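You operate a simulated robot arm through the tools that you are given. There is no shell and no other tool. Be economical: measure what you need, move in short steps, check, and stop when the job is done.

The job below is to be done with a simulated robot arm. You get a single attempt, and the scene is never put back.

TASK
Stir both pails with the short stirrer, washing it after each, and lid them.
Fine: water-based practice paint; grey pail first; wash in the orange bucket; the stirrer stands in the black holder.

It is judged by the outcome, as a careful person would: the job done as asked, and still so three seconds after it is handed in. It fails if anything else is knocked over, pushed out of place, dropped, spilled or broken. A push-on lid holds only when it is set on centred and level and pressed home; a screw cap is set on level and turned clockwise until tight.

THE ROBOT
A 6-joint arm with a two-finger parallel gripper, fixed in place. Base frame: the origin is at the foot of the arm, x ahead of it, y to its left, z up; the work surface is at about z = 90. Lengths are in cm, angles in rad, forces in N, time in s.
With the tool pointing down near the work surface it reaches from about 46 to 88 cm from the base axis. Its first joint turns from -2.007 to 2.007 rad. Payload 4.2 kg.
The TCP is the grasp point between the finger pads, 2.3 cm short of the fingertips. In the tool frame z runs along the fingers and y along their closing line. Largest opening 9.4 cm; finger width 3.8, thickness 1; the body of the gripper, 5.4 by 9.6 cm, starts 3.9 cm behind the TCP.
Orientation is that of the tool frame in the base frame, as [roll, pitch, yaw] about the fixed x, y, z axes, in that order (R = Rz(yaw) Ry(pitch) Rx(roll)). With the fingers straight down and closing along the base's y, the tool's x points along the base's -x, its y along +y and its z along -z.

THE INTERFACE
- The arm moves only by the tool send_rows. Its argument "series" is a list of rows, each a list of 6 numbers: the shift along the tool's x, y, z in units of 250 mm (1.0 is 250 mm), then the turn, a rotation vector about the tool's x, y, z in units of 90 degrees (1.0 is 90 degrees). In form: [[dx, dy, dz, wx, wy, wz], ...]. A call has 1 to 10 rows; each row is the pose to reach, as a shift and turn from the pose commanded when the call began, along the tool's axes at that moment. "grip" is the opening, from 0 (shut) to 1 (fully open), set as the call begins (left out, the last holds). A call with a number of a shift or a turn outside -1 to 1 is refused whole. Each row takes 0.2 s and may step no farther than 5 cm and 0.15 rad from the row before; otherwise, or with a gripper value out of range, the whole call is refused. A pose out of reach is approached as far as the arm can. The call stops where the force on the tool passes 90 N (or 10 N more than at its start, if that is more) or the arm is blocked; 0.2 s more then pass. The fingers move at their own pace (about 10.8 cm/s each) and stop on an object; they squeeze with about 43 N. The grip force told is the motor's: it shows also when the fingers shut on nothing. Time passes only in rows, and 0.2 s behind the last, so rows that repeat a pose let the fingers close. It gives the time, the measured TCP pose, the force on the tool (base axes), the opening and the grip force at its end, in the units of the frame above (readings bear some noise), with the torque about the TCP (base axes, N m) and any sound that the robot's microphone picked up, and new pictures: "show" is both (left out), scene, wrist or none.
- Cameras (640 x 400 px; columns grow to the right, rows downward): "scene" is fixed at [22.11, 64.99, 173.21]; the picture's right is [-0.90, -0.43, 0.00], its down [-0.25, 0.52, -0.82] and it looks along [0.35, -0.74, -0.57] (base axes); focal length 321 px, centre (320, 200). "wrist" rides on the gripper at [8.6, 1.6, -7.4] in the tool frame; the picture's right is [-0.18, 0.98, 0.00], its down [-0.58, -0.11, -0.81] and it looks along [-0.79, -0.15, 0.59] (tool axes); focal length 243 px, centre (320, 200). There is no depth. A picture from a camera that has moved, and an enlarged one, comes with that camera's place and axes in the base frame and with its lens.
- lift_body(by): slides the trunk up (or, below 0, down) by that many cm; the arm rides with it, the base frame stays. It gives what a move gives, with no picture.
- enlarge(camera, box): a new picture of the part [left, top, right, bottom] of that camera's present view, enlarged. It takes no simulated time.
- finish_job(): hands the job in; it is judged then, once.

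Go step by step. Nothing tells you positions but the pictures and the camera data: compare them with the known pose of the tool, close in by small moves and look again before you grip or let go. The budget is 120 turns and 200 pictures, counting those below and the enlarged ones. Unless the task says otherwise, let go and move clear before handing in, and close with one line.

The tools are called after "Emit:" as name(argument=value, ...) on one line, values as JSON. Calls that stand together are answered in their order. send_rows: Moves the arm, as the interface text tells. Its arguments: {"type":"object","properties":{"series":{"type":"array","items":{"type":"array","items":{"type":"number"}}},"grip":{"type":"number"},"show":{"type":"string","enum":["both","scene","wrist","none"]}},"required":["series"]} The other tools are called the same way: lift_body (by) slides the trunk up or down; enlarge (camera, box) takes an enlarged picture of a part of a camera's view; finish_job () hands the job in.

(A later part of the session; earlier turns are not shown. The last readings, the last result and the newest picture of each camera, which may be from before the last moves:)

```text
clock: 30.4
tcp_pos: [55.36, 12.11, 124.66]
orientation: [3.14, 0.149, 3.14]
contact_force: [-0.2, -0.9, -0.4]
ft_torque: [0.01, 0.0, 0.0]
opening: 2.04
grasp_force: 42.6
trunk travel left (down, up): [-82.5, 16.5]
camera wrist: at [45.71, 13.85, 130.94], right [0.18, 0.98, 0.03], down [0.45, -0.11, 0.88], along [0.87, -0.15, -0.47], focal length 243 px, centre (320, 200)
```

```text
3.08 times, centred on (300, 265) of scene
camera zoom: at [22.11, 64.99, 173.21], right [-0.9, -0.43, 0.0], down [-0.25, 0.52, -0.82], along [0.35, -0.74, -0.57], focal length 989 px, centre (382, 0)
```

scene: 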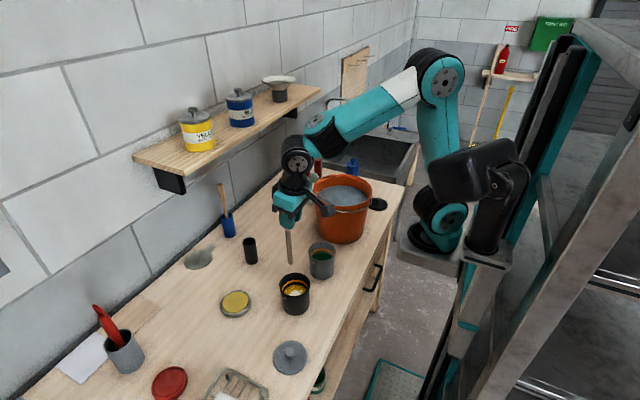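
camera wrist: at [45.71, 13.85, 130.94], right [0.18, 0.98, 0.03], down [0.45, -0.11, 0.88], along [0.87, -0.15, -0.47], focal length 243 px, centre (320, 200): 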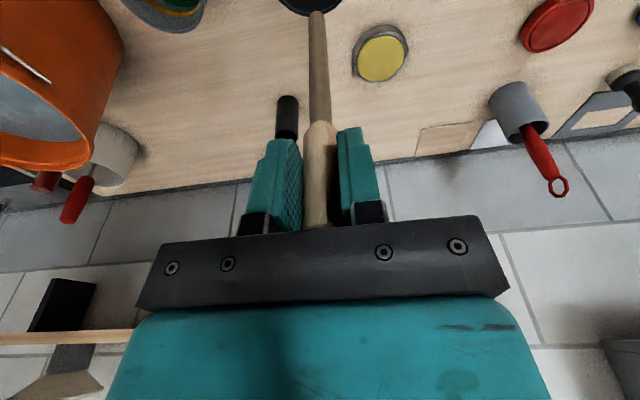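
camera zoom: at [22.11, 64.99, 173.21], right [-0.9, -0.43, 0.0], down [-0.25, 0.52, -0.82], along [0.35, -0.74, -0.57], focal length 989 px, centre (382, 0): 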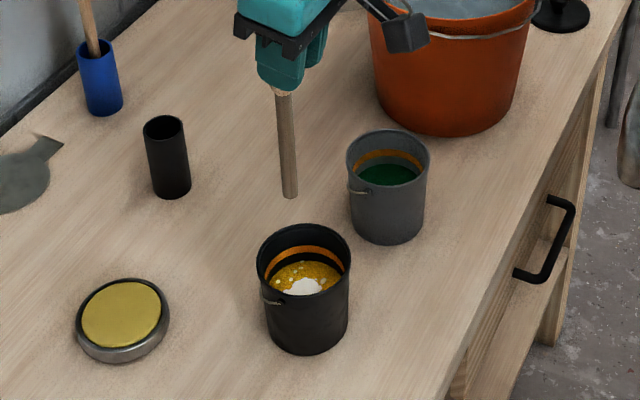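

The tip is above the black pail (centre ≈ (55.3, 11.6)). Shifting slightly and lowering in.

Emit:
send_rows(series=[[0.0197, -0.01, 0.1313, 0, 0, 0], [0.0394, -0.02, 0.2626, 0, 0, 0], [0.059, -0.02, 0.394, 0, 0, 0], [0.0787, -0.02, 0.5254, 0, 0, 0], [0.089, -0.02, 0.59, 0, 0, 0], [0.098, -0.02, 0.655, 0, 0, 0]])

Emit:
enlarge(camera="wrist", box=[220, 0, 420, 125])

Emit:
enlarge(camera="scene", box=[240, 200, 360, 330])

```text
clock: 31.8
tcp_pos: [55.56, 11.61, 108.05]
orientation: [3.141, 0.148, 3.141]
contact_force: [0.6, -0.1, 1.0]
ft_torque: [0.01, -0.02, 0.02]
opening: 2.06
grasp_force: 43.4
trunk travel left (down, up): [-82.5, 16.5]
camera wrist: at [45.81, 13.43, 114.33], right [0.18, 0.98, 0.03], down [0.46, -0.11, 0.88], along [0.87, -0.15, -0.47], focal length 243 px, centre (320, 200)
```

scene: 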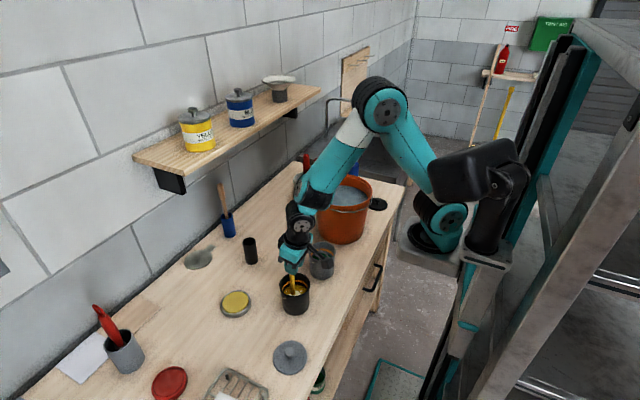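
wrist: 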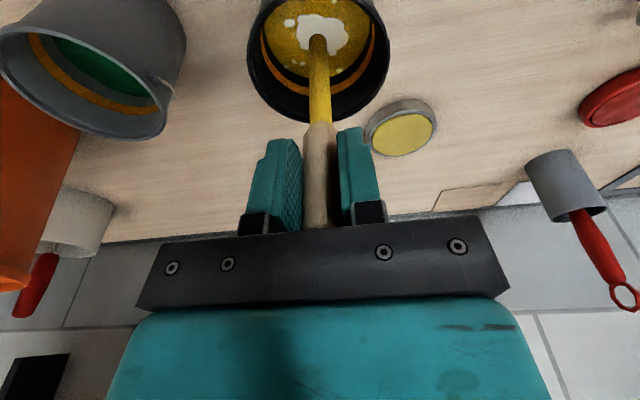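

```text
3.20 times, centred on (320, 62) of wrist
camera zoom: at [45.81, 13.43, 114.33], right [0.18, 0.98, 0.03], down [0.46, -0.11, 0.88], along [0.87, -0.15, -0.47], focal length 776 px, centre (320, 640)
```

zoom: 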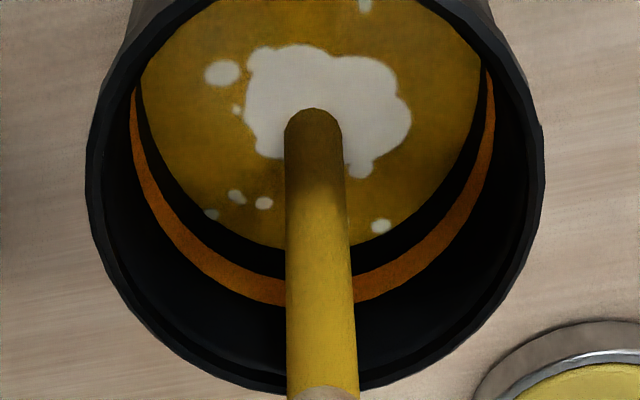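

```text
3.08 times, centred on (300, 265) of scene
camera zoom: at [22.11, 64.99, 173.21], right [-0.9, -0.43, 0.0], down [-0.25, 0.52, -0.82], along [0.35, -0.74, -0.57], focal length 989 px, centre (382, 0)
```

zoom: 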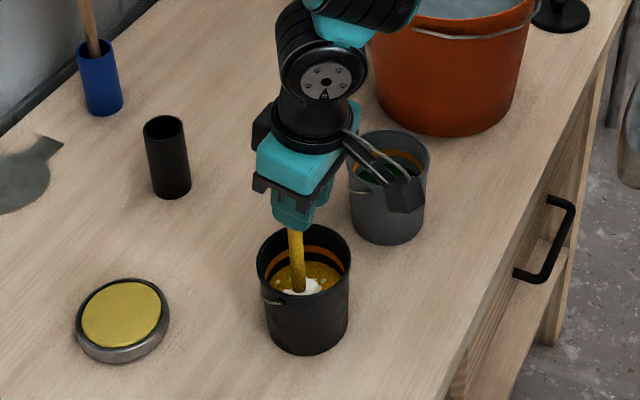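

Centred in the yellow paint. Stirring with the same gentle circles.

Emit:
send_rows(series=[[-0.0712, 0, 0.0107, 0, 0, 0], [-0.0503, 0.0509, 0.0075, 0, 0, 0], [0, 0.072, 0, 0, 0, 0], [0.0503, 0.0509, -0.0075, 0, 0, 0], [0.0712, 0, -0.0107, 0, 0, 0], [0.0503, -0.0509, -0.0075, 0, 0, 0], [0, -0.072, 0, 0, 0, 0], [-0.0503, -0.0509, 0.0075, 0, 0, 0], [-0.0712, 0, 0.0107, 0, 0, 0], [0, 0, 0, 0, 0, 0]], show="none")

Emit:
send_rows(series=[[-0.0712, 0, 0.0107, 0, 0, 0], [-0.0503, 0.0509, 0.0075, 0, 0, 0], [0, 0.072, 0, 0, 0, 0], [0.0503, 0.0509, -0.0075, 0, 0, 0], [0.0712, 0, -0.0107, 0, 0, 0], [0.0503, -0.0509, -0.0075, 0, 0, 0], [0, -0.072, 0, 0, 0, 0], [-0.0503, -0.0509, 0.0075, 0, 0, 0], [-0.0712, 0, 0.0107, 0, 0, 0], [0, 0, 0, 0, 0, 0]], show="none")

Emit:
send_rows(series=[[-0.0712, 0, 0.0107, 0, 0, 0], [-0.0503, 0.0509, 0.0075, 0, 0, 0], [0, 0.072, 0, 0, 0, 0], [0.0503, 0.0509, -0.0075, 0, 0, 0], [0.0712, 0, -0.0107, 0, 0, 0], [0.0503, -0.0509, -0.0075, 0, 0, 0], [0, -0.072, 0, 0, 0, 0], [-0.0503, -0.0509, 0.0075, 0, 0, 0], [-0.0712, 0, 0.0107, 0, 0, 0], [0, 0, 0, 0, 0, 0]], show="wrist")

Emit:
send_rows(series=[[-0.012, 0, -0.079, 0, 0, 0], [-0.024, 0, -0.158, 0, 0, 0], [-0.036, 0, -0.237, 0, 0, 0], [-0.047, 0, -0.316, 0, 0, 0], [-0.047, 0, -0.316, 0, 0, 0], [-0.047, 0, -0.316, 0, 0, 0], [-0.047, 0, -0.316, 0, 0, 0], [-0.047, 0, -0.316, 0, 0, 0], [-0.047, 0, -0.316, 0, 0, 0], [-0.047, 0, -0.316, 0, 0, 0]], show="wrist")

```text
clock: 34.0
tcp_pos: [55.41, 11.51, 108.23]
orientation: [3.141, 0.148, 3.141]
contact_force: [0.2, -0.3, -0.2]
ft_torque: [0.0, 0.01, 0.0]
opening: 2.08
grasp_force: 43.0
trunk travel left (down, up): [-82.5, 16.5]
```

```text
clock: 36.2
tcp_pos: [55.47, 11.52, 108.22]
orientation: [3.141, 0.148, -3.141]
contact_force: [0.2, -1.0, 0.7]
ft_torque: [-0.02, 0.05, -0.01]
opening: 2.04
grasp_force: 43.0
trunk travel left (down, up): [-82.5, 16.5]
```

```text
clock: 38.4
tcp_pos: [55.38, 11.49, 108.17]
orientation: [-3.14, 0.15, 3.141]
contact_force: [-0.1, -0.9, -0.2]
ft_torque: [0.01, 0.01, 0.01]
opening: 2.05
grasp_force: 42.9
trunk travel left (down, up): [-82.5, 16.5]
camera wrist: at [45.75, 13.25, 114.46], right [0.18, 0.98, 0.03], down [0.46, -0.11, 0.88], along [0.87, -0.15, -0.47], focal length 243 px, centre (320, 200)
```

wrist: 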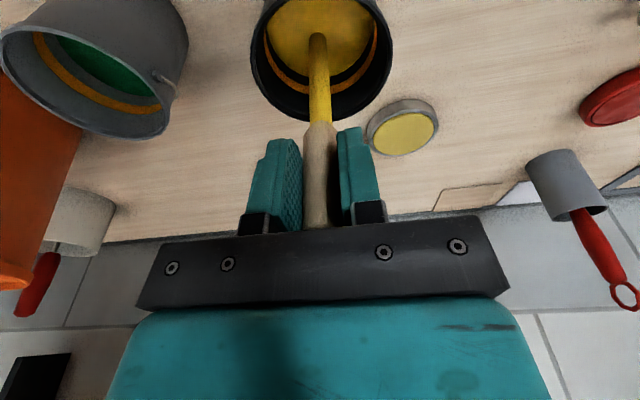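

```text
clock: 40.6
tcp_pos: [55.34, 11.39, 116.19]
orientation: [-3.141, 0.148, 3.142]
contact_force: [-0.1, 0.1, -0.1]
ft_torque: [-0.01, -0.03, -0.01]
opening: 2.04
grasp_force: 42.7
trunk travel left (down, up): [-82.5, 16.5]
camera wrist: at [45.74, 13.23, 122.43], right [0.18, 0.98, 0.03], down [0.46, -0.11, 0.88], along [0.87, -0.15, -0.47], focal length 243 px, centre (320, 200)
```

wrist: 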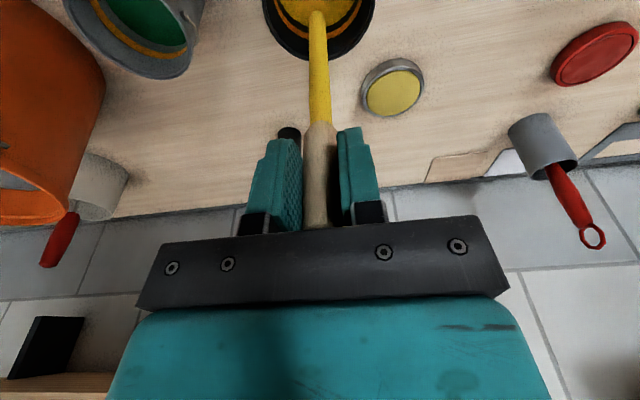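

The yellow paint is uniform too. I'll drain longer, then carry the stirrer to the bucket, going around the open grey pail.

Emit:
send_rows(series=[[0, 0, 0, 0, 0, 0], [0, 0, 0, 0, 0, 0], [0, 0, 0, 0, 0, 0], [0, 0, 0, 0, 0, 0], [0, 0, 0, 0, 0, 0], [0, 0, 0, 0, 0, 0], [0, 0, 0, 0, 0, 0], [0, 0, 0, 0, 0, 0]], show="none")

Emit:
send_rows(series=[[-0.0245, 0, -0.163, 0, 0, 0], [-0.049, 0, -0.326, 0, 0, 0], [-0.0735, 0, -0.49, 0, 0, 0], [-0.098, 0, -0.653, 0, 0, 0], [-0.276, 0, -0.626, 0, 0, 0], [-0.454, 0, -0.6, 0, 0, 0], [-0.454, -0.19, -0.6, 0, 0, 0], [-0.454, -0.38, -0.6, 0, 0, 0], [-0.454, -0.57, -0.6, 0, 0, 0], [-0.454, -0.752, -0.6, 0, 0, 0]], show="none")

Emit:
send_rows(series=[[0, -0.19, 0, 0, 0, 0], [0, -0.38, 0, 0, 0, 0], [0, -0.57, 0, 0, 0, 0], [0, -0.752, 0, 0, 0, 0], [0.178, -0.752, -0.0266, 0, 0, 0], [0.356, -0.752, -0.0533, 0, 0, 0]])

```text
clock: 42.4
tcp_pos: [55.36, 11.41, 116.14]
orientation: [-3.141, 0.149, 3.141]
contact_force: [0.1, 0.2, -0.4]
ft_torque: [0.02, 0.02, 0.0]
opening: 2.05
grasp_force: 43.3
trunk travel left (down, up): [-82.5, 16.5]
```

```text
clock: 44.6
tcp_pos: [64.42, -7.37, 132.69]
orientation: [-3.14, 0.147, -3.14]
contact_force: [0.0, 0.8, -0.4]
ft_torque: [-0.06, -0.04, -0.03]
opening: 2.06
grasp_force: 43.0
trunk travel left (down, up): [-82.5, 16.5]
```

```text
clock: 46.0
tcp_pos: [55.47, -26.32, 132.92]
orientation: [-3.141, 0.15, 3.141]
contact_force: [0.1, -0.6, -1.7]
ft_torque: [-0.01, 0.02, 0.01]
opening: 2.05
grasp_force: 42.9
trunk travel left (down, up): [-82.5, 16.5]
camera wrist: at [45.85, -24.55, 139.08], right [0.18, 0.98, 0.03], down [0.46, -0.11, 0.88], along [0.87, -0.15, -0.47], focal length 243 px, centre (320, 200)
```

scene: 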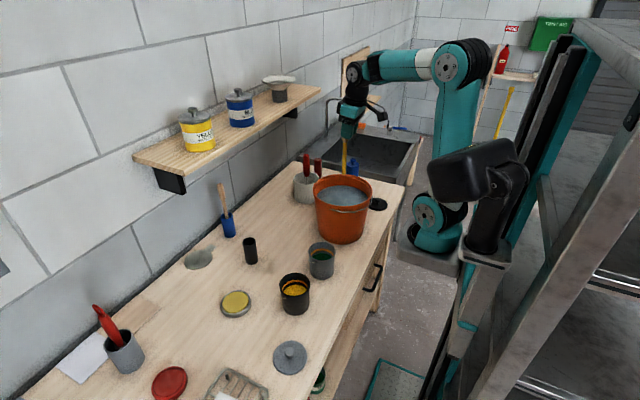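
wrist: 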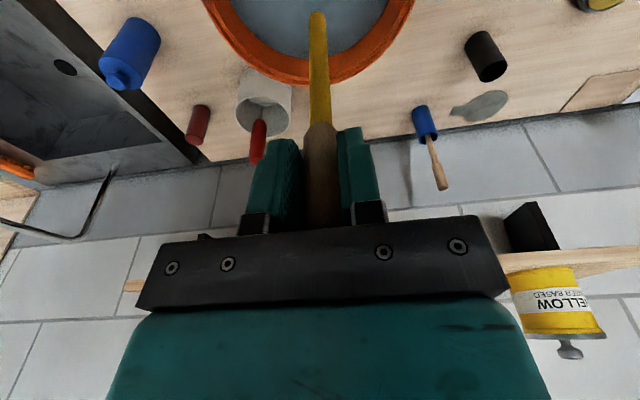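

Over the bucket again. Dipping to the same depth and washing.

Emit:
send_rows(series=[[0.0238, 0, 0.159, 0, 0, 0], [0.0475, 0, 0.317, 0, 0, 0], [0.0713, 0, 0.476, 0, 0, 0], [0.095, 0, 0.635, 0, 0, 0], [0.115, 0, 0.77, 0, 0, 0], [0.13, 0, 0.86, 0, 0, 0], [0.1386, 0, 0.9257, 0, 0, 0]], show="wrist")

Emit:
send_rows(series=[[0, 0.09, 0, 0, 0, 0], [0, 0, 0, 0, 0, 0], [0, -0.09, 0, 0, 0, 0], [0, 0, 0, 0, 0, 0], [0, 0.09, 0, 0, 0, 0], [-0.058, 0, 0.009, 0, 0, 0], [0, -0.09, 0, 0, 0, 0], [0.058, 0, -0.009, 0, 0, 0], [0, 0, 0, 0, 0, 0]], show="none")

Emit:
send_rows(series=[[-0.06, 0, 0.01, 0, 0, 0], [-0.04, 0.06, 0.007, 0, 0, 0], [0, 0.08, 0, 0, 0, 0], [0.04, 0.06, -0.007, 0, 0, 0], [0.06, 0, -0.01, 0, 0, 0], [0.04, -0.06, -0.007, 0, 0, 0], [0, -0.08, 0, 0, 0, 0], [-0.04, -0.06, 0.007, 0, 0, 0], [-0.06, 0, 0.01, 0, 0, 0], [0, 0, 0, 0, 0, 0]], show="none")

Emit:
send_rows(series=[[-0.02, 0, -0.15, 0, 0, 0], [-0.044, 0, -0.3, 0, 0, 0], [-0.067, 0, -0.45, 0, 0, 0], [-0.089, 0, -0.6, 0, 0, 0], [-0.089, 0, -0.6, 0, 0, 0], [-0.089, 0, -0.6, 0, 0, 0], [-0.089, 0, -0.6, 0, 0, 0], [-0.089, 0, -0.6, 0, 0, 0], [-0.089, 0, -0.6, 0, 0, 0], [-0.089, 0, -0.6, 0, 0, 0]])

```text
clock: 47.6
tcp_pos: [55.26, -26.24, 109.49]
orientation: [-3.141, 0.149, -3.141]
contact_force: [-0.1, 0.3, -0.5]
ft_torque: [-0.03, -0.03, -0.01]
opening: 2.06
grasp_force: 42.8
trunk travel left (down, up): [-82.5, 16.5]
camera wrist: at [45.66, -24.38, 115.78], right [0.18, 0.98, 0.03], down [0.45, -0.11, 0.88], along [0.87, -0.15, -0.47], focal length 243 px, centre (320, 200)
```

wrist: 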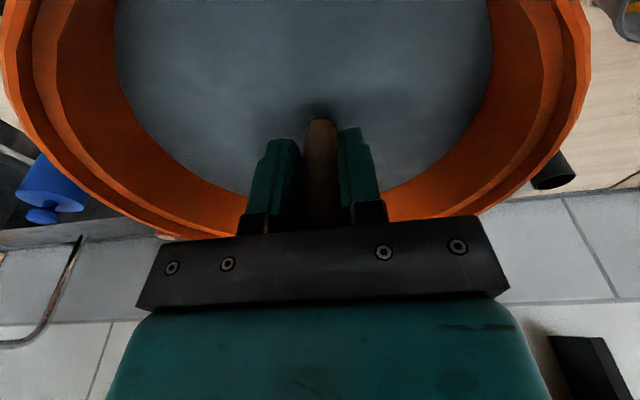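

```text
clock: 49.6
tcp_pos: [55.46, -26.23, 109.56]
orientation: [-3.14, 0.148, -3.141]
contact_force: [0.0, 0.1, -0.4]
ft_torque: [0.01, -0.01, -0.04]
opening: 2.04
grasp_force: 42.6
trunk travel left (down, up): [-82.5, 16.5]
```

```text
clock: 51.8
tcp_pos: [55.55, -26.19, 109.26]
orientation: [3.14, 0.149, -3.141]
contact_force: [0.7, -0.3, 0.2]
ft_torque: [0.02, 0.04, -0.03]
opening: 2.04
grasp_force: 43.3
trunk travel left (down, up): [-82.5, 16.5]
```

```text
clock: 54.0
tcp_pos: [55.44, -26.45, 124.69]
orientation: [-3.141, 0.148, 3.14]
contact_force: [0.1, 0.2, -0.6]
ft_torque: [0.01, 0.03, -0.02]
opening: 2.02
grasp_force: 43.1
trunk travel left (down, up): [-82.5, 16.5]
camera wrist: at [45.83, -24.54, 130.92], right [0.18, 0.98, 0.03], down [0.46, -0.11, 0.88], along [0.87, -0.15, -0.47], focal length 243 px, centre (320, 200)
```

scene: 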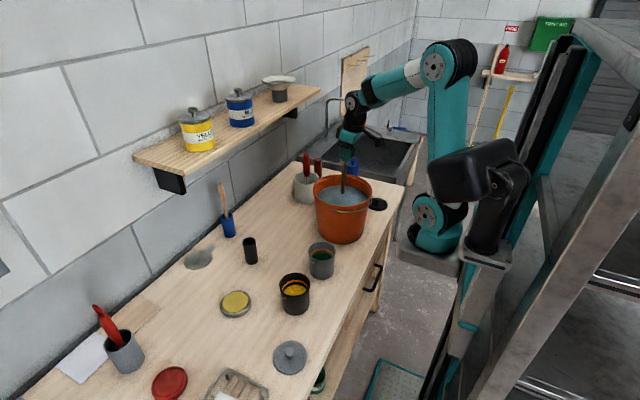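
wrist: 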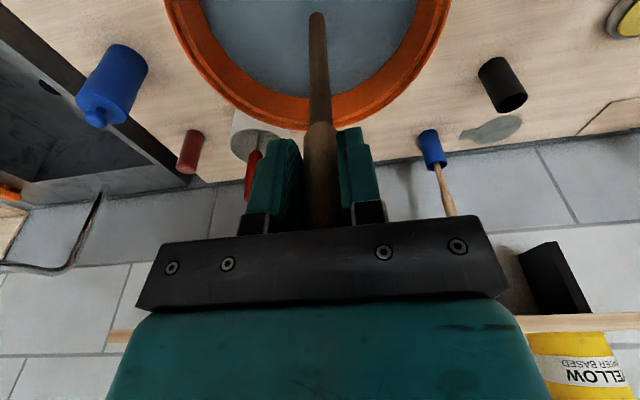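

Clean again. Letting it drip, then carrying it back to the black holder.

Emit:
send_rows(series=[[0, 0, 0, 0, 0, 0], [0, 0, 0, 0, 0, 0], [0, 0, 0, 0, 0, 0], [0, 0, 0, 0, 0, 0], [-0.0207, 0, -0.1385, 0, 0, 0], [-0.0414, 0, -0.277, 0, 0, 0], [-0.0414, 0.19, -0.277, 0, 0, 0], [-0.0414, 0.38, -0.277, 0, 0, 0], [-0.0414, 0.57, -0.277, 0, 0, 0], [-0.0414, 0.764, -0.277, 0, 0, 0]], show="none")

Emit:
send_rows(series=[[0, 0.19, 0, 0, 0, 0], [0, 0.382, 0, 0, 0, 0], [-0.171, 0.382, 0.086, 0, 0, 0], [-0.342, 0.382, 0.172, 0, 0, 0], [-0.512, 0.382, 0.259, 0, 0, 0], [-0.683, 0.382, 0.345, 0, 0, 0], [-0.854, 0.382, 0.431, 0, 0, 0], [-0.854, 0.382, 0.431, 0, 0, 0]])

Emit:
enlarge(camera="scene", box=[200, 170, 300, 280])

Emit:
enlarge(camera="wrist", box=[220, 0, 420, 125])

```text
clock: 56.2
tcp_pos: [55.29, -6.8, 131.36]
orientation: [3.141, 0.149, 3.14]
contact_force: [0.4, 0.3, -0.4]
ft_torque: [-0.01, 0.04, 0.01]
opening: 2.02
grasp_force: 43.2
trunk travel left (down, up): [-82.5, 16.5]
```

```text
clock: 58.0
tcp_pos: [77.97, 2.87, 123.96]
orientation: [-3.142, 0.148, -3.14]
contact_force: [0.0, -0.2, -1.2]
ft_torque: [-0.01, 0.0, -0.02]
opening: 2.06
grasp_force: 43.3
trunk travel left (down, up): [-82.5, 16.5]
camera wrist: at [68.23, 4.55, 130.19], right [0.18, 0.98, 0.03], down [0.46, -0.11, 0.88], along [0.87, -0.15, -0.47], focal length 243 px, centre (320, 200)
```

scene: 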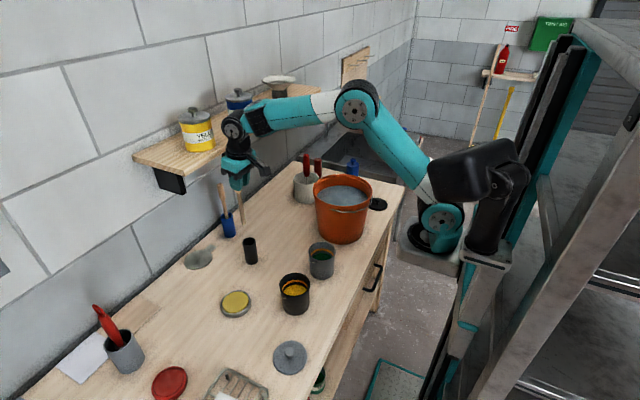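
wrist: 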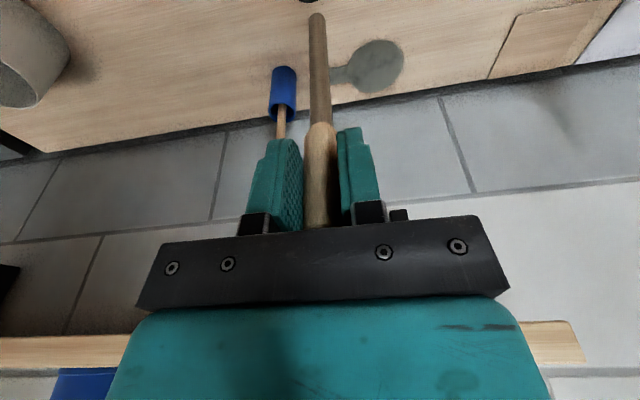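

```text
3.64 times, centred on (250, 225) of scene
camera zoom: at [22.11, 64.99, 173.21], right [-0.9, -0.43, 0.0], down [-0.25, 0.52, -0.82], along [0.35, -0.74, -0.57], focal length 1169 px, centre (574, 109)
```

zoom: 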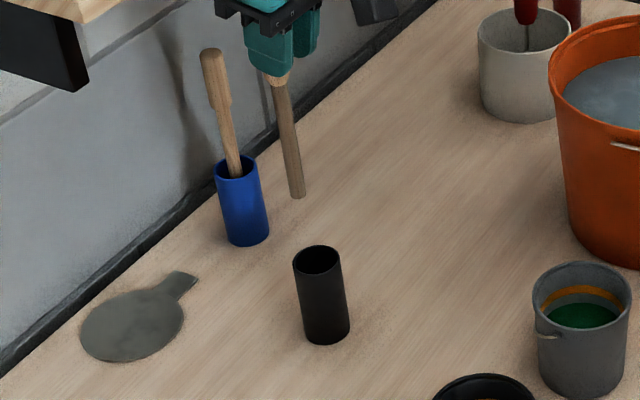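

```text
3.20 times, centred on (320, 62) of wrist
camera zoom: at [68.23, 4.55, 130.19], right [0.18, 0.98, 0.03], down [0.46, -0.11, 0.88], along [0.87, -0.15, -0.47], focal length 776 px, centre (320, 640)
```

zoom: 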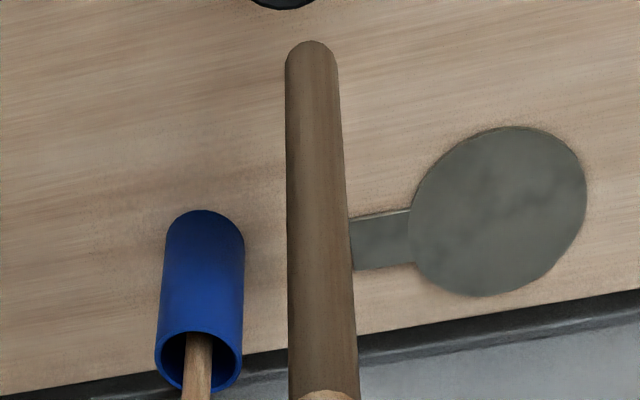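

It's about 0.6 cm off in y relative to the pick-up line. Correcting and lowering the tip to just above the holder for a check.

Emit:
send_rows(series=[[-0.006, -0.026, 0.001, 0, 0, 0], [0.01, -0.026, 0.105, 0, 0, 0], [0.0254, -0.026, 0.21, 0, 0, 0], [0.0254, -0.026, 0.21, 0, 0, 0]])

Emit:
enlarge(camera="scene", box=[200, 170, 300, 280])

Emit:
enlarge(camera="wrist", box=[220, 0, 420, 125])

```text
clock: 59.0
tcp_pos: [78.13, 2.0, 118.62]
orientation: [3.141, 0.151, -3.14]
contact_force: [0.8, 0.2, 0.1]
ft_torque: [-0.01, 0.0, 0.01]
opening: 2.06
grasp_force: 43.1
trunk travel left (down, up): [-82.5, 16.5]
camera wrist: at [68.48, 3.79, 124.96], right [0.18, 0.98, 0.03], down [0.46, -0.11, 0.88], along [0.87, -0.15, -0.47], focal length 243 px, centre (320, 200)
```

scene: 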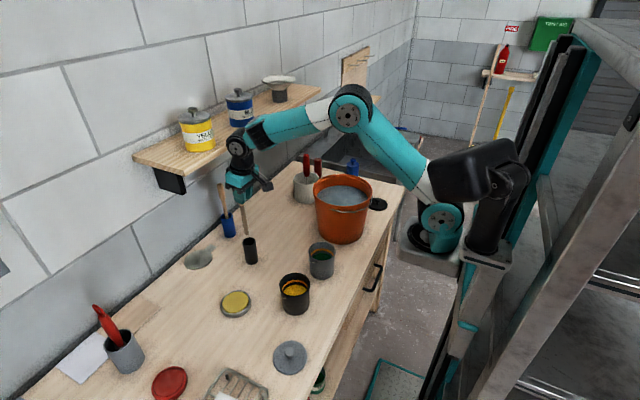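
wrist: 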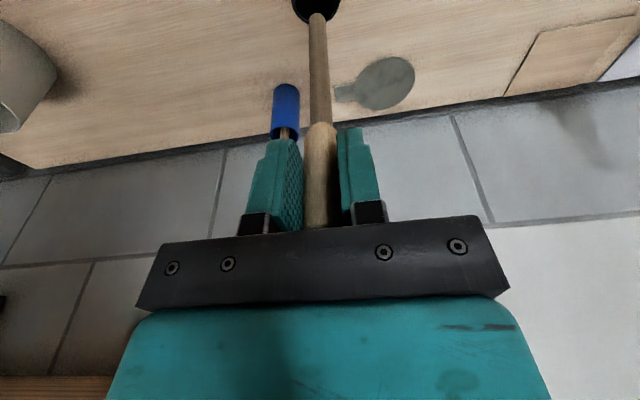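

```text
3.64 times, centred on (250, 225) of scene
camera zoom: at [22.11, 64.99, 173.21], right [-0.9, -0.43, 0.0], down [-0.25, 0.52, -0.82], along [0.35, -0.74, -0.57], focal length 1169 px, centre (574, 109)
```

zoom: 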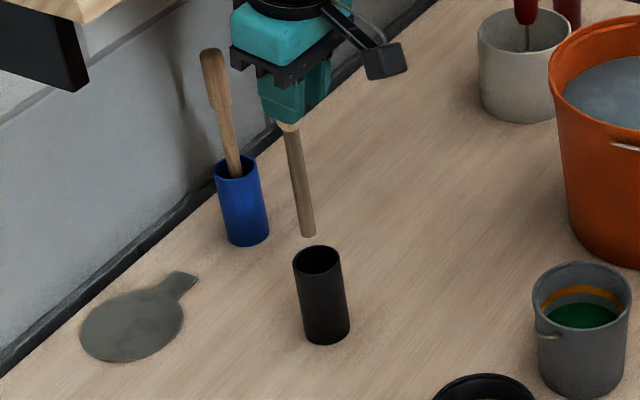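

```text
3.20 times, centred on (320, 62) of wrist
camera zoom: at [68.48, 3.79, 124.96], right [0.18, 0.98, 0.03], down [0.46, -0.11, 0.88], along [0.87, -0.15, -0.47], focal length 776 px, centre (320, 640)
```

zoom: 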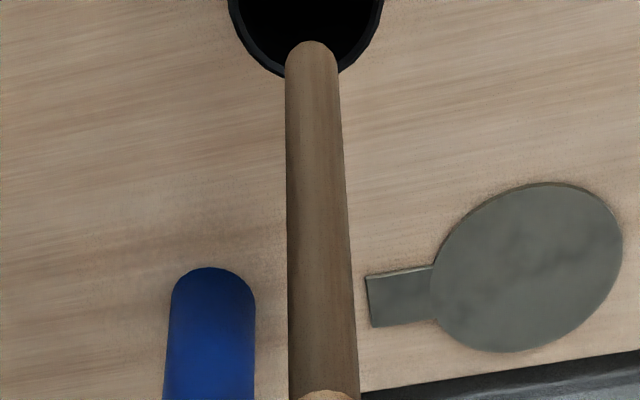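

It's aligned over the holder. Inserting gently to just above the original resting height.

Emit:
send_rows(series=[[0.012, 0.004, 0.079, 0, 0, 0], [0.024, 0.004, 0.158, 0, 0, 0], [0.036, 0.004, 0.237, 0, 0, 0], [0.048, 0.004, 0.316, 0, 0, 0], [0.059, 0.004, 0.395, 0, 0, 0], [0.068, 0.004, 0.455, 0, 0, 0]])

```text
clock: 60.4
tcp_pos: [78.35, 1.89, 107.16]
orientation: [3.14, 0.149, -3.141]
contact_force: [-0.2, -0.1, 0.1]
ft_torque: [0.0, 0.02, -0.02]
opening: 2.05
grasp_force: 43.2
trunk travel left (down, up): [-82.5, 16.5]
camera wrist: at [68.63, 3.74, 113.4], right [0.18, 0.98, 0.03], down [0.46, -0.11, 0.88], along [0.87, -0.15, -0.47], focal length 243 px, centre (320, 200)
```

scene: 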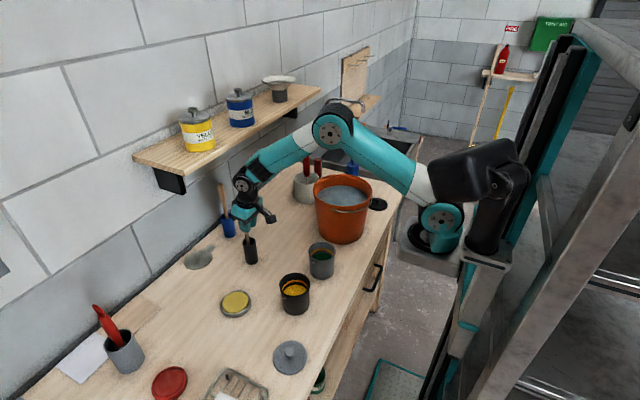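
wrist: 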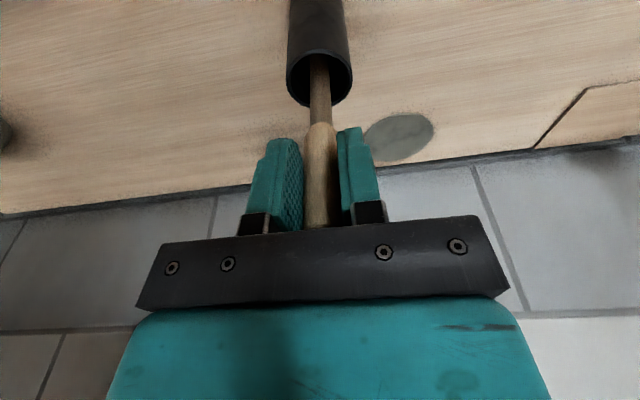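

Setting it down the last half centimetre and releasing.

Emit:
send_rows(series=[[0.0015, 0.006, 0.01, 0, 0, 0], [0.003, 0.006, 0.02, 0, 0, 0]], show="none")

Emit:
send_rows(series=[[0, 0, 0, 0, 0, 0], [0, 0, 0, 0, 0, 0], [0, 0, 0, 0, 0, 0]], grip=1, show="wrist")

```text
clock: 61.0
tcp_pos: [78.24, 2.2, 106.9]
orientation: [-3.141, 0.153, -3.141]
contact_force: [-3.9, -1.4, 14.9]
ft_torque: [-0.3, 0.4, -0.05]
opening: 2.05
grasp_force: 43.1
trunk travel left (down, up): [-82.5, 16.5]
```

```text
clock: 61.8
tcp_pos: [78.28, 2.22, 106.65]
orientation: [-3.141, 0.149, -3.142]
contact_force: [0.6, 0.4, 0.0]
ft_torque: [0.01, 0.0, -0.04]
opening: 9.39
grasp_force: 0.2
trunk travel left (down, up): [-82.5, 16.5]
camera wrist: at [68.64, 3.97, 112.85], right [0.18, 0.98, 0.03], down [0.46, -0.11, 0.88], along [0.87, -0.15, -0.47], focal length 243 px, centre (320, 200)
```

wrist: 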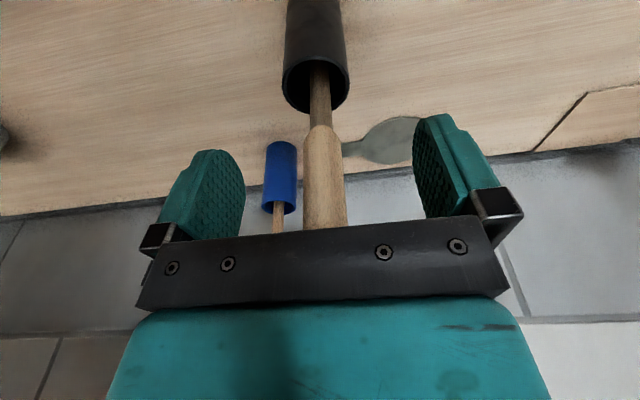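

The stirrer is standing in its holder, released. Retreating upward, levelling the tool and heading for the grey lid.

Emit:
send_rows(series=[[-0.02, 0, -0.1345, 0, 0, 0], [-0.04, 0, -0.269, 0, 0, 0], [-0.06, 0, -0.4035, 0, 0, 0], [-0.08, 0, -0.538, 0, 0, 0], [0.069, 0.125, -0.56, 0, 0.04, 0], [0.217, 0.25, -0.582, 0, 0.095, 0], [0.366, 0.375, -0.604, 0, 0.095, 0], [0.515, 0.5, -0.627, 0, 0.095, 0]])

Emit:
enlarge(camera="scene", box=[200, 170, 360, 300])

```text
clock: 63.6
tcp_pos: [63.2, 14.58, 120.23]
orientation: [-3.141, 0.0, -3.141]
contact_force: [-0.2, -0.7, -0.3]
ft_torque: [0.02, 0.02, -0.02]
opening: 9.41
grasp_force: 0.1
trunk travel left (down, up): [-82.5, 16.5]
camera wrist: at [54.62, 16.33, 127.9], right [0.18, 0.98, 0.0], down [0.58, -0.11, 0.81], along [0.79, -0.15, -0.59], focal length 243 px, centre (320, 200)
```

scene: 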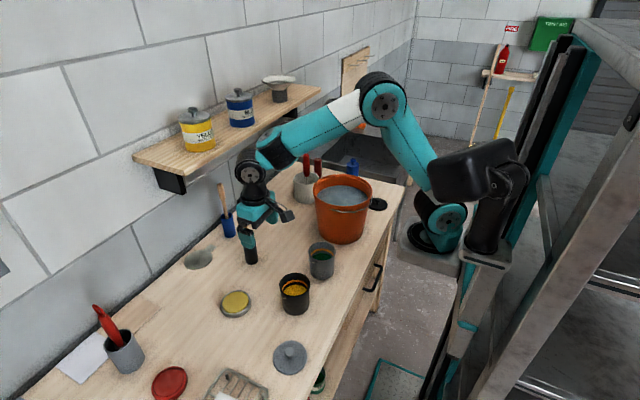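
wrist: 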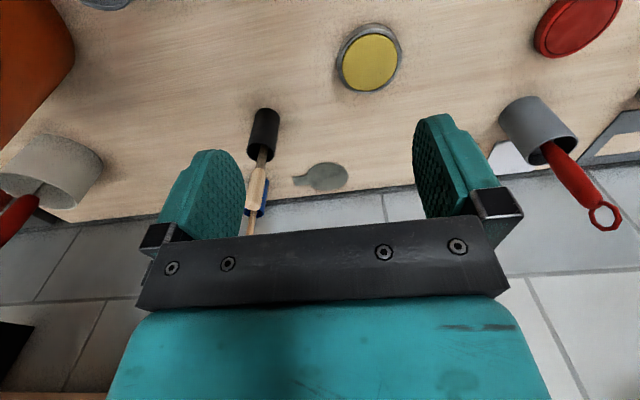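

```text
3.08 times, centred on (280, 235) of scene
camera zoom: at [22.11, 64.99, 173.21], right [-0.9, -0.43, 0.0], down [-0.25, 0.52, -0.82], along [0.35, -0.74, -0.57], focal length 989 px, centre (443, 92)
```

zoom: 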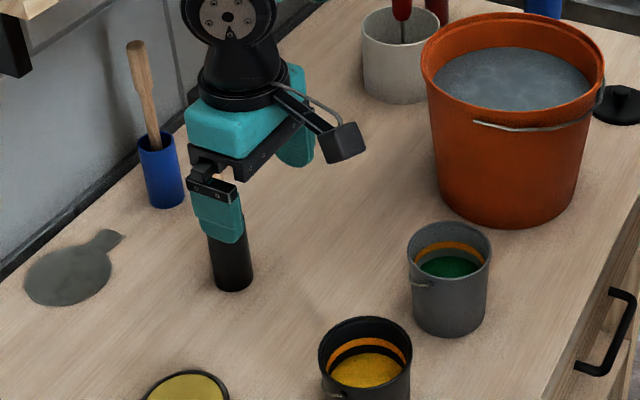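

Moving over the grey lid at about (48.5, 27.2), with the fingers narrowed to about 5 cm.

Emit:
send_rows(series=[[0.147, 0.127, 0, 0, 0, 0], [0.294, 0.254, 0, 0, 0, 0], [0.441, 0.381, 0, 0, 0, 0], [0.588, 0.506, 0, 0, 0, 0], [0.588, 0.506, 0.16, 0, 0, 0], [0.588, 0.506, 0.32, 0, 0, 0], [0.588, 0.506, 0.48, 0, 0, 0]], grip=0.53)

Emit:
enlarge(camera="wrist", box=[220, 0, 420, 125])

Emit:
enlarge(camera="scene", box=[230, 270, 350, 390])

```text
clock: 65.2
tcp_pos: [48.53, 27.17, 108.49]
orientation: [-3.141, 0.001, 3.141]
contact_force: [-0.4, 0.1, 0.3]
ft_torque: [-0.01, -0.04, 0.0]
opening: 4.97
grasp_force: 0.1
trunk travel left (down, up): [-82.5, 16.5]
camera wrist: at [39.84, 29.03, 116.13], right [0.18, 0.98, 0.0], down [0.58, -0.11, 0.81], along [0.79, -0.15, -0.59], focal length 243 px, centre (320, 200)
```

scene: 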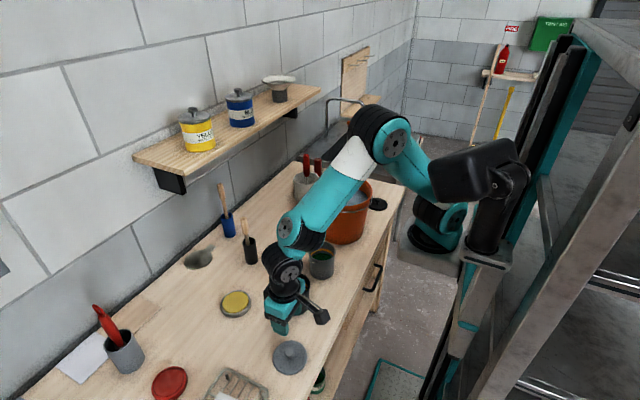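
wrist: 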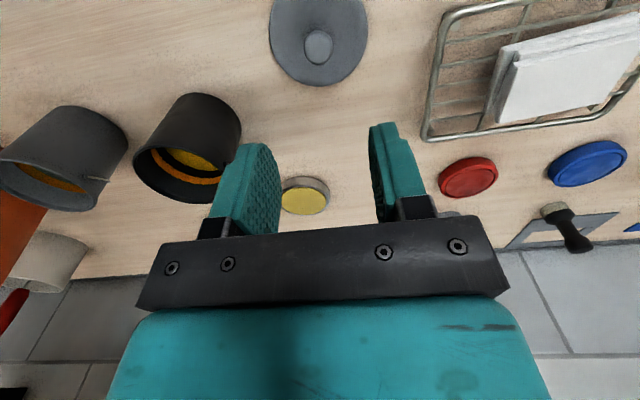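

```text
3.20 times, centred on (320, 62) of wrist
camera zoom: at [39.84, 29.03, 116.13], right [0.18, 0.98, 0.0], down [0.58, -0.11, 0.81], along [0.79, -0.15, -0.59], focal length 776 px, centre (320, 640)
```

zoom: 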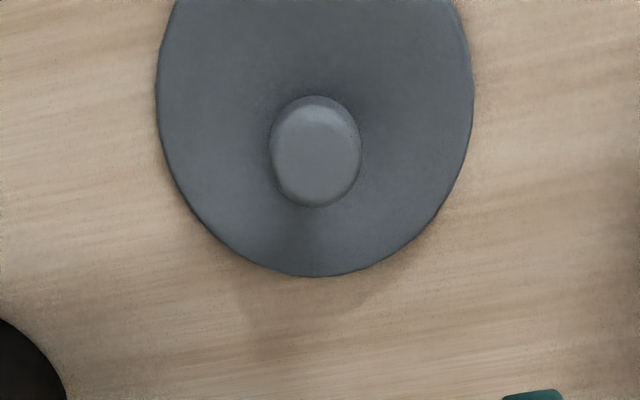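

```text
3.33 times, centred on (290, 330) of scene
camera zoom: at [22.11, 64.99, 173.21], right [-0.9, -0.43, 0.0], down [-0.25, 0.52, -0.82], along [0.35, -0.74, -0.57], focal length 1071 px, centre (420, -233)
```

zoom: 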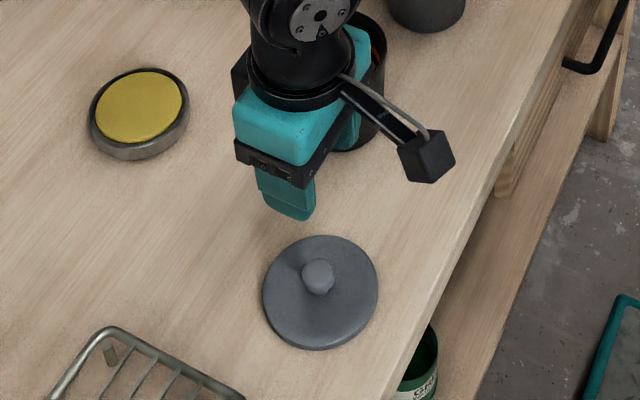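

The knob is directly below at (48.6, 27.3), top z≈93.5. Lowering the fingers around it.

Emit:
send_rows(series=[[-0.003, 0.004, 0.18, 0, 0, 0], [-0.003, 0.004, 0.36, 0, 0, 0], [-0.003, 0.004, 0.48, 0, 0, 0], [-0.003, 0.004, 0.54, 0, 0, 0], [-0.003, 0.004, 0.57, 0, 0, 0]])

Emit:
enlarge(camera="wrist", box=[220, 70, 420, 220])

Emit:
enlarge(camera="scene", box=[250, 310, 330, 390])

```text
clock: 66.4
tcp_pos: [48.68, 27.36, 93.94]
orientation: [-3.141, 0.0, 3.141]
contact_force: [-0.9, -0.5, -0.1]
ft_torque: [-0.02, 0.01, 0.01]
opening: 4.97
grasp_force: 0.0
trunk travel left (down, up): [-82.5, 16.5]
camera wrist: at [40.03, 29.15, 101.58], right [0.18, 0.98, 0.0], down [0.58, -0.11, 0.81], along [0.79, -0.15, -0.59], focal length 243 px, centre (320, 200)
```

scene: 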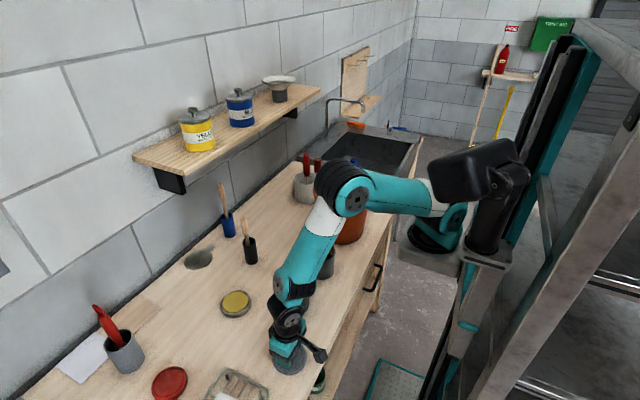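
wrist: 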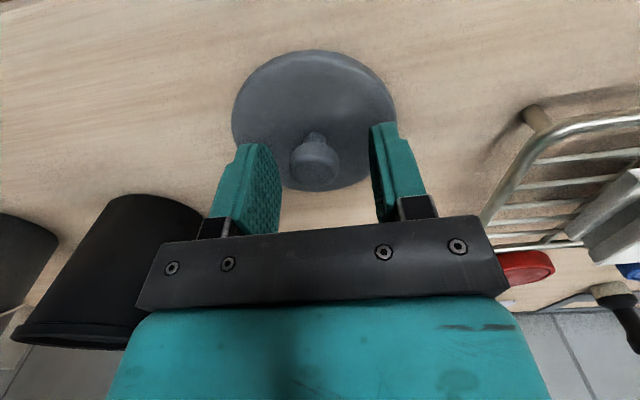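

```text
2.67 times, centred on (320, 145) of wrist
camera zoom: at [40.03, 29.15, 101.58], right [0.18, 0.98, 0.0], down [0.58, -0.11, 0.81], along [0.79, -0.15, -0.59], focal length 647 px, centre (320, 347)
```

zoom: 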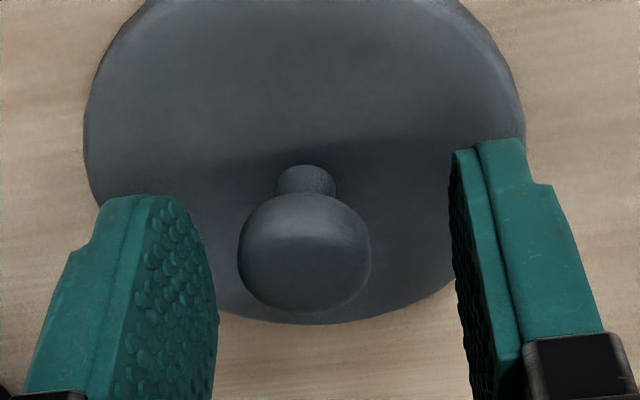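

```text
5.00 times, centred on (290, 350) of scene
camera zoom: at [22.11, 64.99, 173.21], right [-0.9, -0.43, 0.0], down [-0.25, 0.52, -0.82], along [0.35, -0.74, -0.57], focal length 1607 px, centre (470, -550)
```

zoom: 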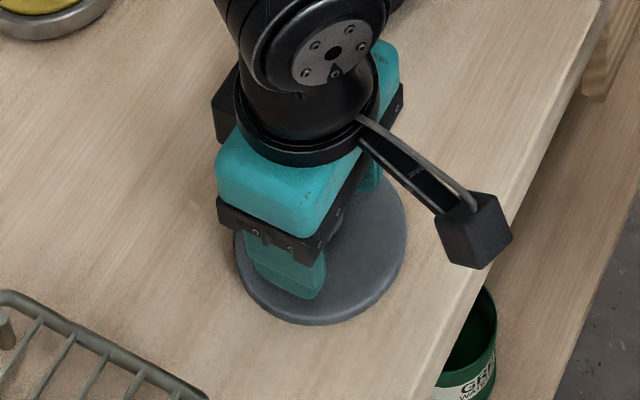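

The knob sits between the finger ends at the right height. Closing on it.

Emit:
send_rows(series=[[0, 0, 0, 0, 0, 0], [0, 0, 0, 0, 0, 0], [0, 0, 0, 0, 0, 0]], grip=0, show="wrist")

Emit:
send_rows(series=[[0, 0, -0.1, 0, 0, 0], [0, 0, -0.2, 0, 0, 0], [0, 0, -0.4, 0, 0, 0], [0, 0, -0.6, 0, 0, 0], [0, 0, -0.72, 0, 0, 0]])

Emit:
enlarge(camera="wrist", box=[220, 70, 420, 220])

Emit:
enlarge(camera="scene", box=[240, 250, 340, 370])

```text
clock: 67.2
tcp_pos: [48.72, 27.35, 94.01]
orientation: [3.141, 0.0, 3.141]
contact_force: [0.5, 0.2, -0.1]
ft_torque: [-0.02, 0.01, 0.03]
opening: 2.33
grasp_force: 43.0
trunk travel left (down, up): [-82.5, 16.5]
camera wrist: at [40.03, 29.15, 101.59], right [0.18, 0.98, 0.0], down [0.58, -0.11, 0.81], along [0.79, -0.15, -0.59], focal length 243 px, centre (320, 200)
```

wrist: 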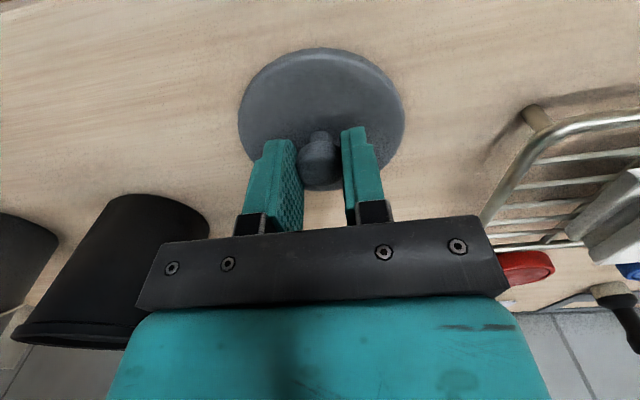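

```text
clock: 68.4
tcp_pos: [48.63, 27.53, 112.08]
orientation: [-3.141, -0.004, 3.14]
contact_force: [-0.4, -0.5, -0.6]
ft_torque: [0.01, -0.02, 0.01]
opening: 2.35
grasp_force: 43.3
trunk travel left (down, up): [-82.5, 16.5]
camera wrist: at [39.87, 29.28, 119.66], right [0.18, 0.98, 0.0], down [0.58, -0.11, 0.81], along [0.79, -0.15, -0.59], focal length 243 px, centre (320, 200)
```

scene: 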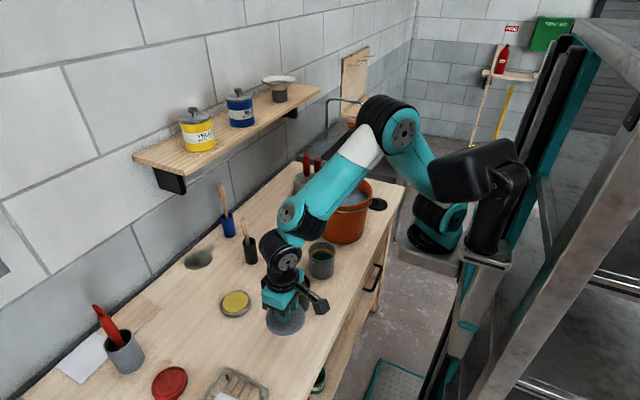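
wrist: 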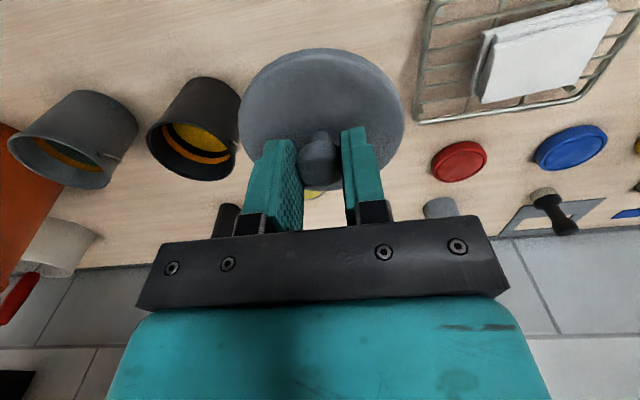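

```text
2.67 times, centred on (320, 145) of wrist
camera zoom: at [39.87, 29.28, 119.66], right [0.18, 0.98, 0.0], down [0.58, -0.11, 0.81], along [0.79, -0.15, -0.59], focal length 647 px, centre (320, 347)
```

zoom: 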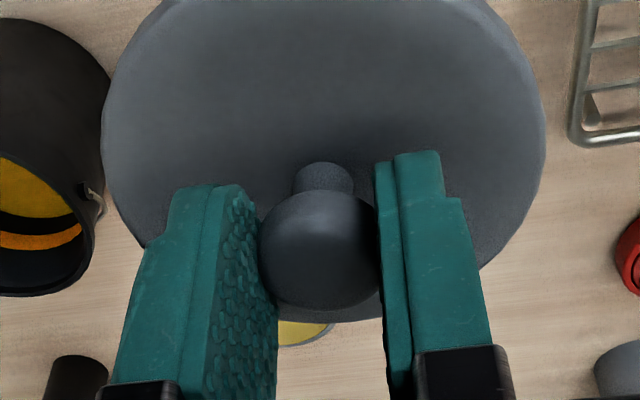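

```text
3.33 times, centred on (290, 310) of scene
camera zoom: at [22.11, 64.99, 173.21], right [-0.9, -0.43, 0.0], down [-0.25, 0.52, -0.82], along [0.35, -0.74, -0.57], focal length 1071 px, centre (420, -167)
```

zoom: 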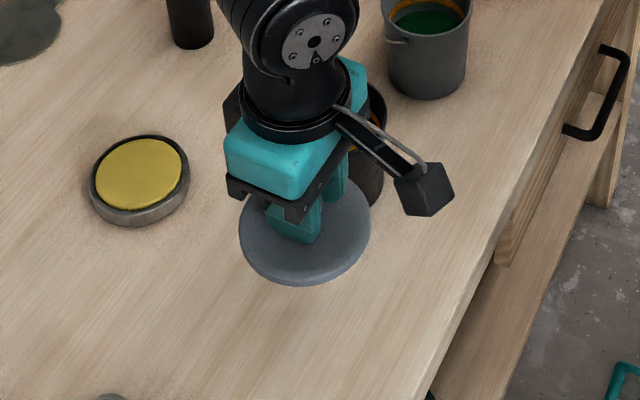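

The lid is held level. Carrying it at this height past the black pail to above the grey pail.

Emit:
send_rows(series=[[-0.03, -0.18, 0, 0, 0, 0], [-0.06, -0.36, 0, 0, 0, 0], [-0.09, -0.54, 0, 0, 0, 0], [-0.12, -0.72, 0, 0, 0, 0]], show="none")

Emit:
send_rows(series=[[-0.03, -0.18, 0, 0, 0, 0], [-0.06, -0.36, 0, 0, 0, 0], [-0.094, -0.549, 0, 0, 0, 0], [-0.094, -0.549, 0.09, 0, 0, 0], [-0.094, -0.549, 0.18, 0, 0, 0]])

Emit:
enlarge(camera="scene", box=[280, 200, 370, 290])

Emit:
enlarge(camera="wrist", box=[220, 40, 420, 165])

```text
clock: 69.4
tcp_pos: [51.55, 9.43, 112.05]
orientation: [-3.141, 0.001, -3.14]
contact_force: [0.4, 0.1, -0.7]
ft_torque: [-0.06, 0.0, 0.01]
opening: 2.31
grasp_force: 42.6
trunk travel left (down, up): [-82.5, 16.5]
```

```text
clock: 70.6
tcp_pos: [53.82, -4.18, 107.89]
orientation: [3.141, -0.001, -3.141]
contact_force: [-0.8, 0.1, -0.5]
ft_torque: [0.03, -0.04, 0.02]
opening: 2.33
grasp_force: 43.0
trunk travel left (down, up): [-82.5, 16.5]
camera wrist: at [45.16, -2.52, 115.41], right [0.18, 0.98, 0.0], down [0.58, -0.11, 0.81], along [0.79, -0.15, -0.59], focal length 243 px, centre (320, 200)
```

scene: 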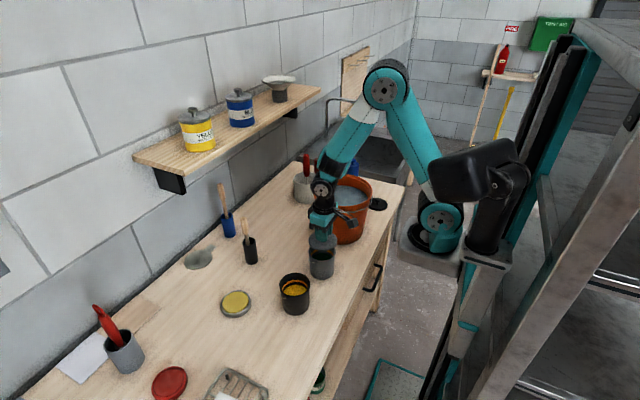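
wrist: 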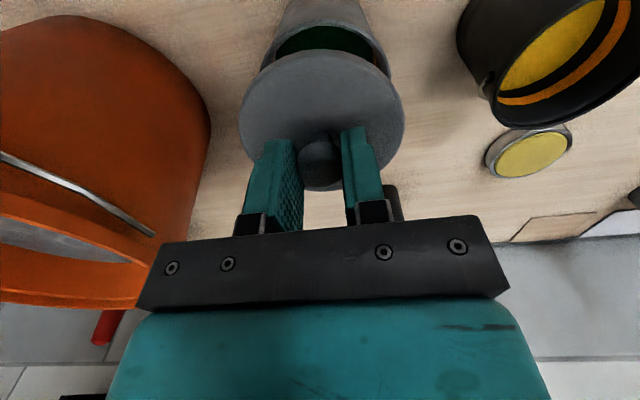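

```text
4.44 times, centred on (325, 245) of scene
camera zoom: at [22.11, 64.99, 173.21], right [-0.9, -0.43, 0.0], down [-0.25, 0.52, -0.82], along [0.35, -0.74, -0.57], focal length 1428 px, centre (298, 0)
```

zoom: 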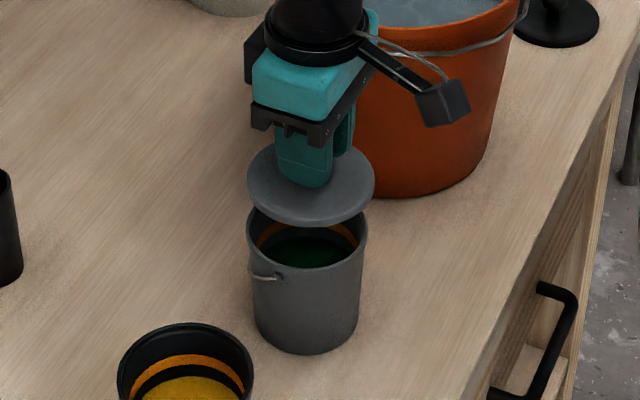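

```text
3.20 times, centred on (320, 102) of wrist
camera zoom: at [45.16, -2.52, 115.41], right [0.18, 0.98, 0.0], down [0.58, -0.11, 0.81], along [0.79, -0.15, -0.59], focal length 776 px, centre (320, 512)
```

zoom: 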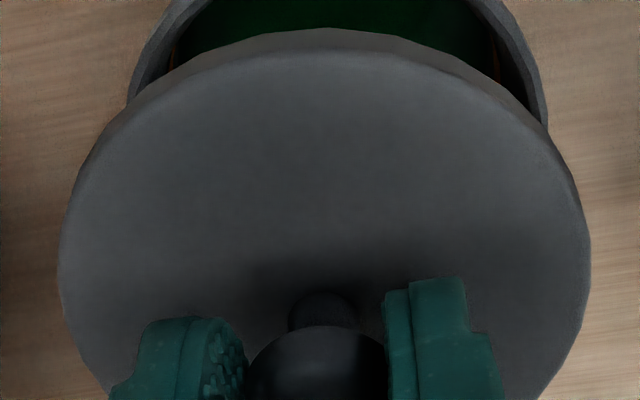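

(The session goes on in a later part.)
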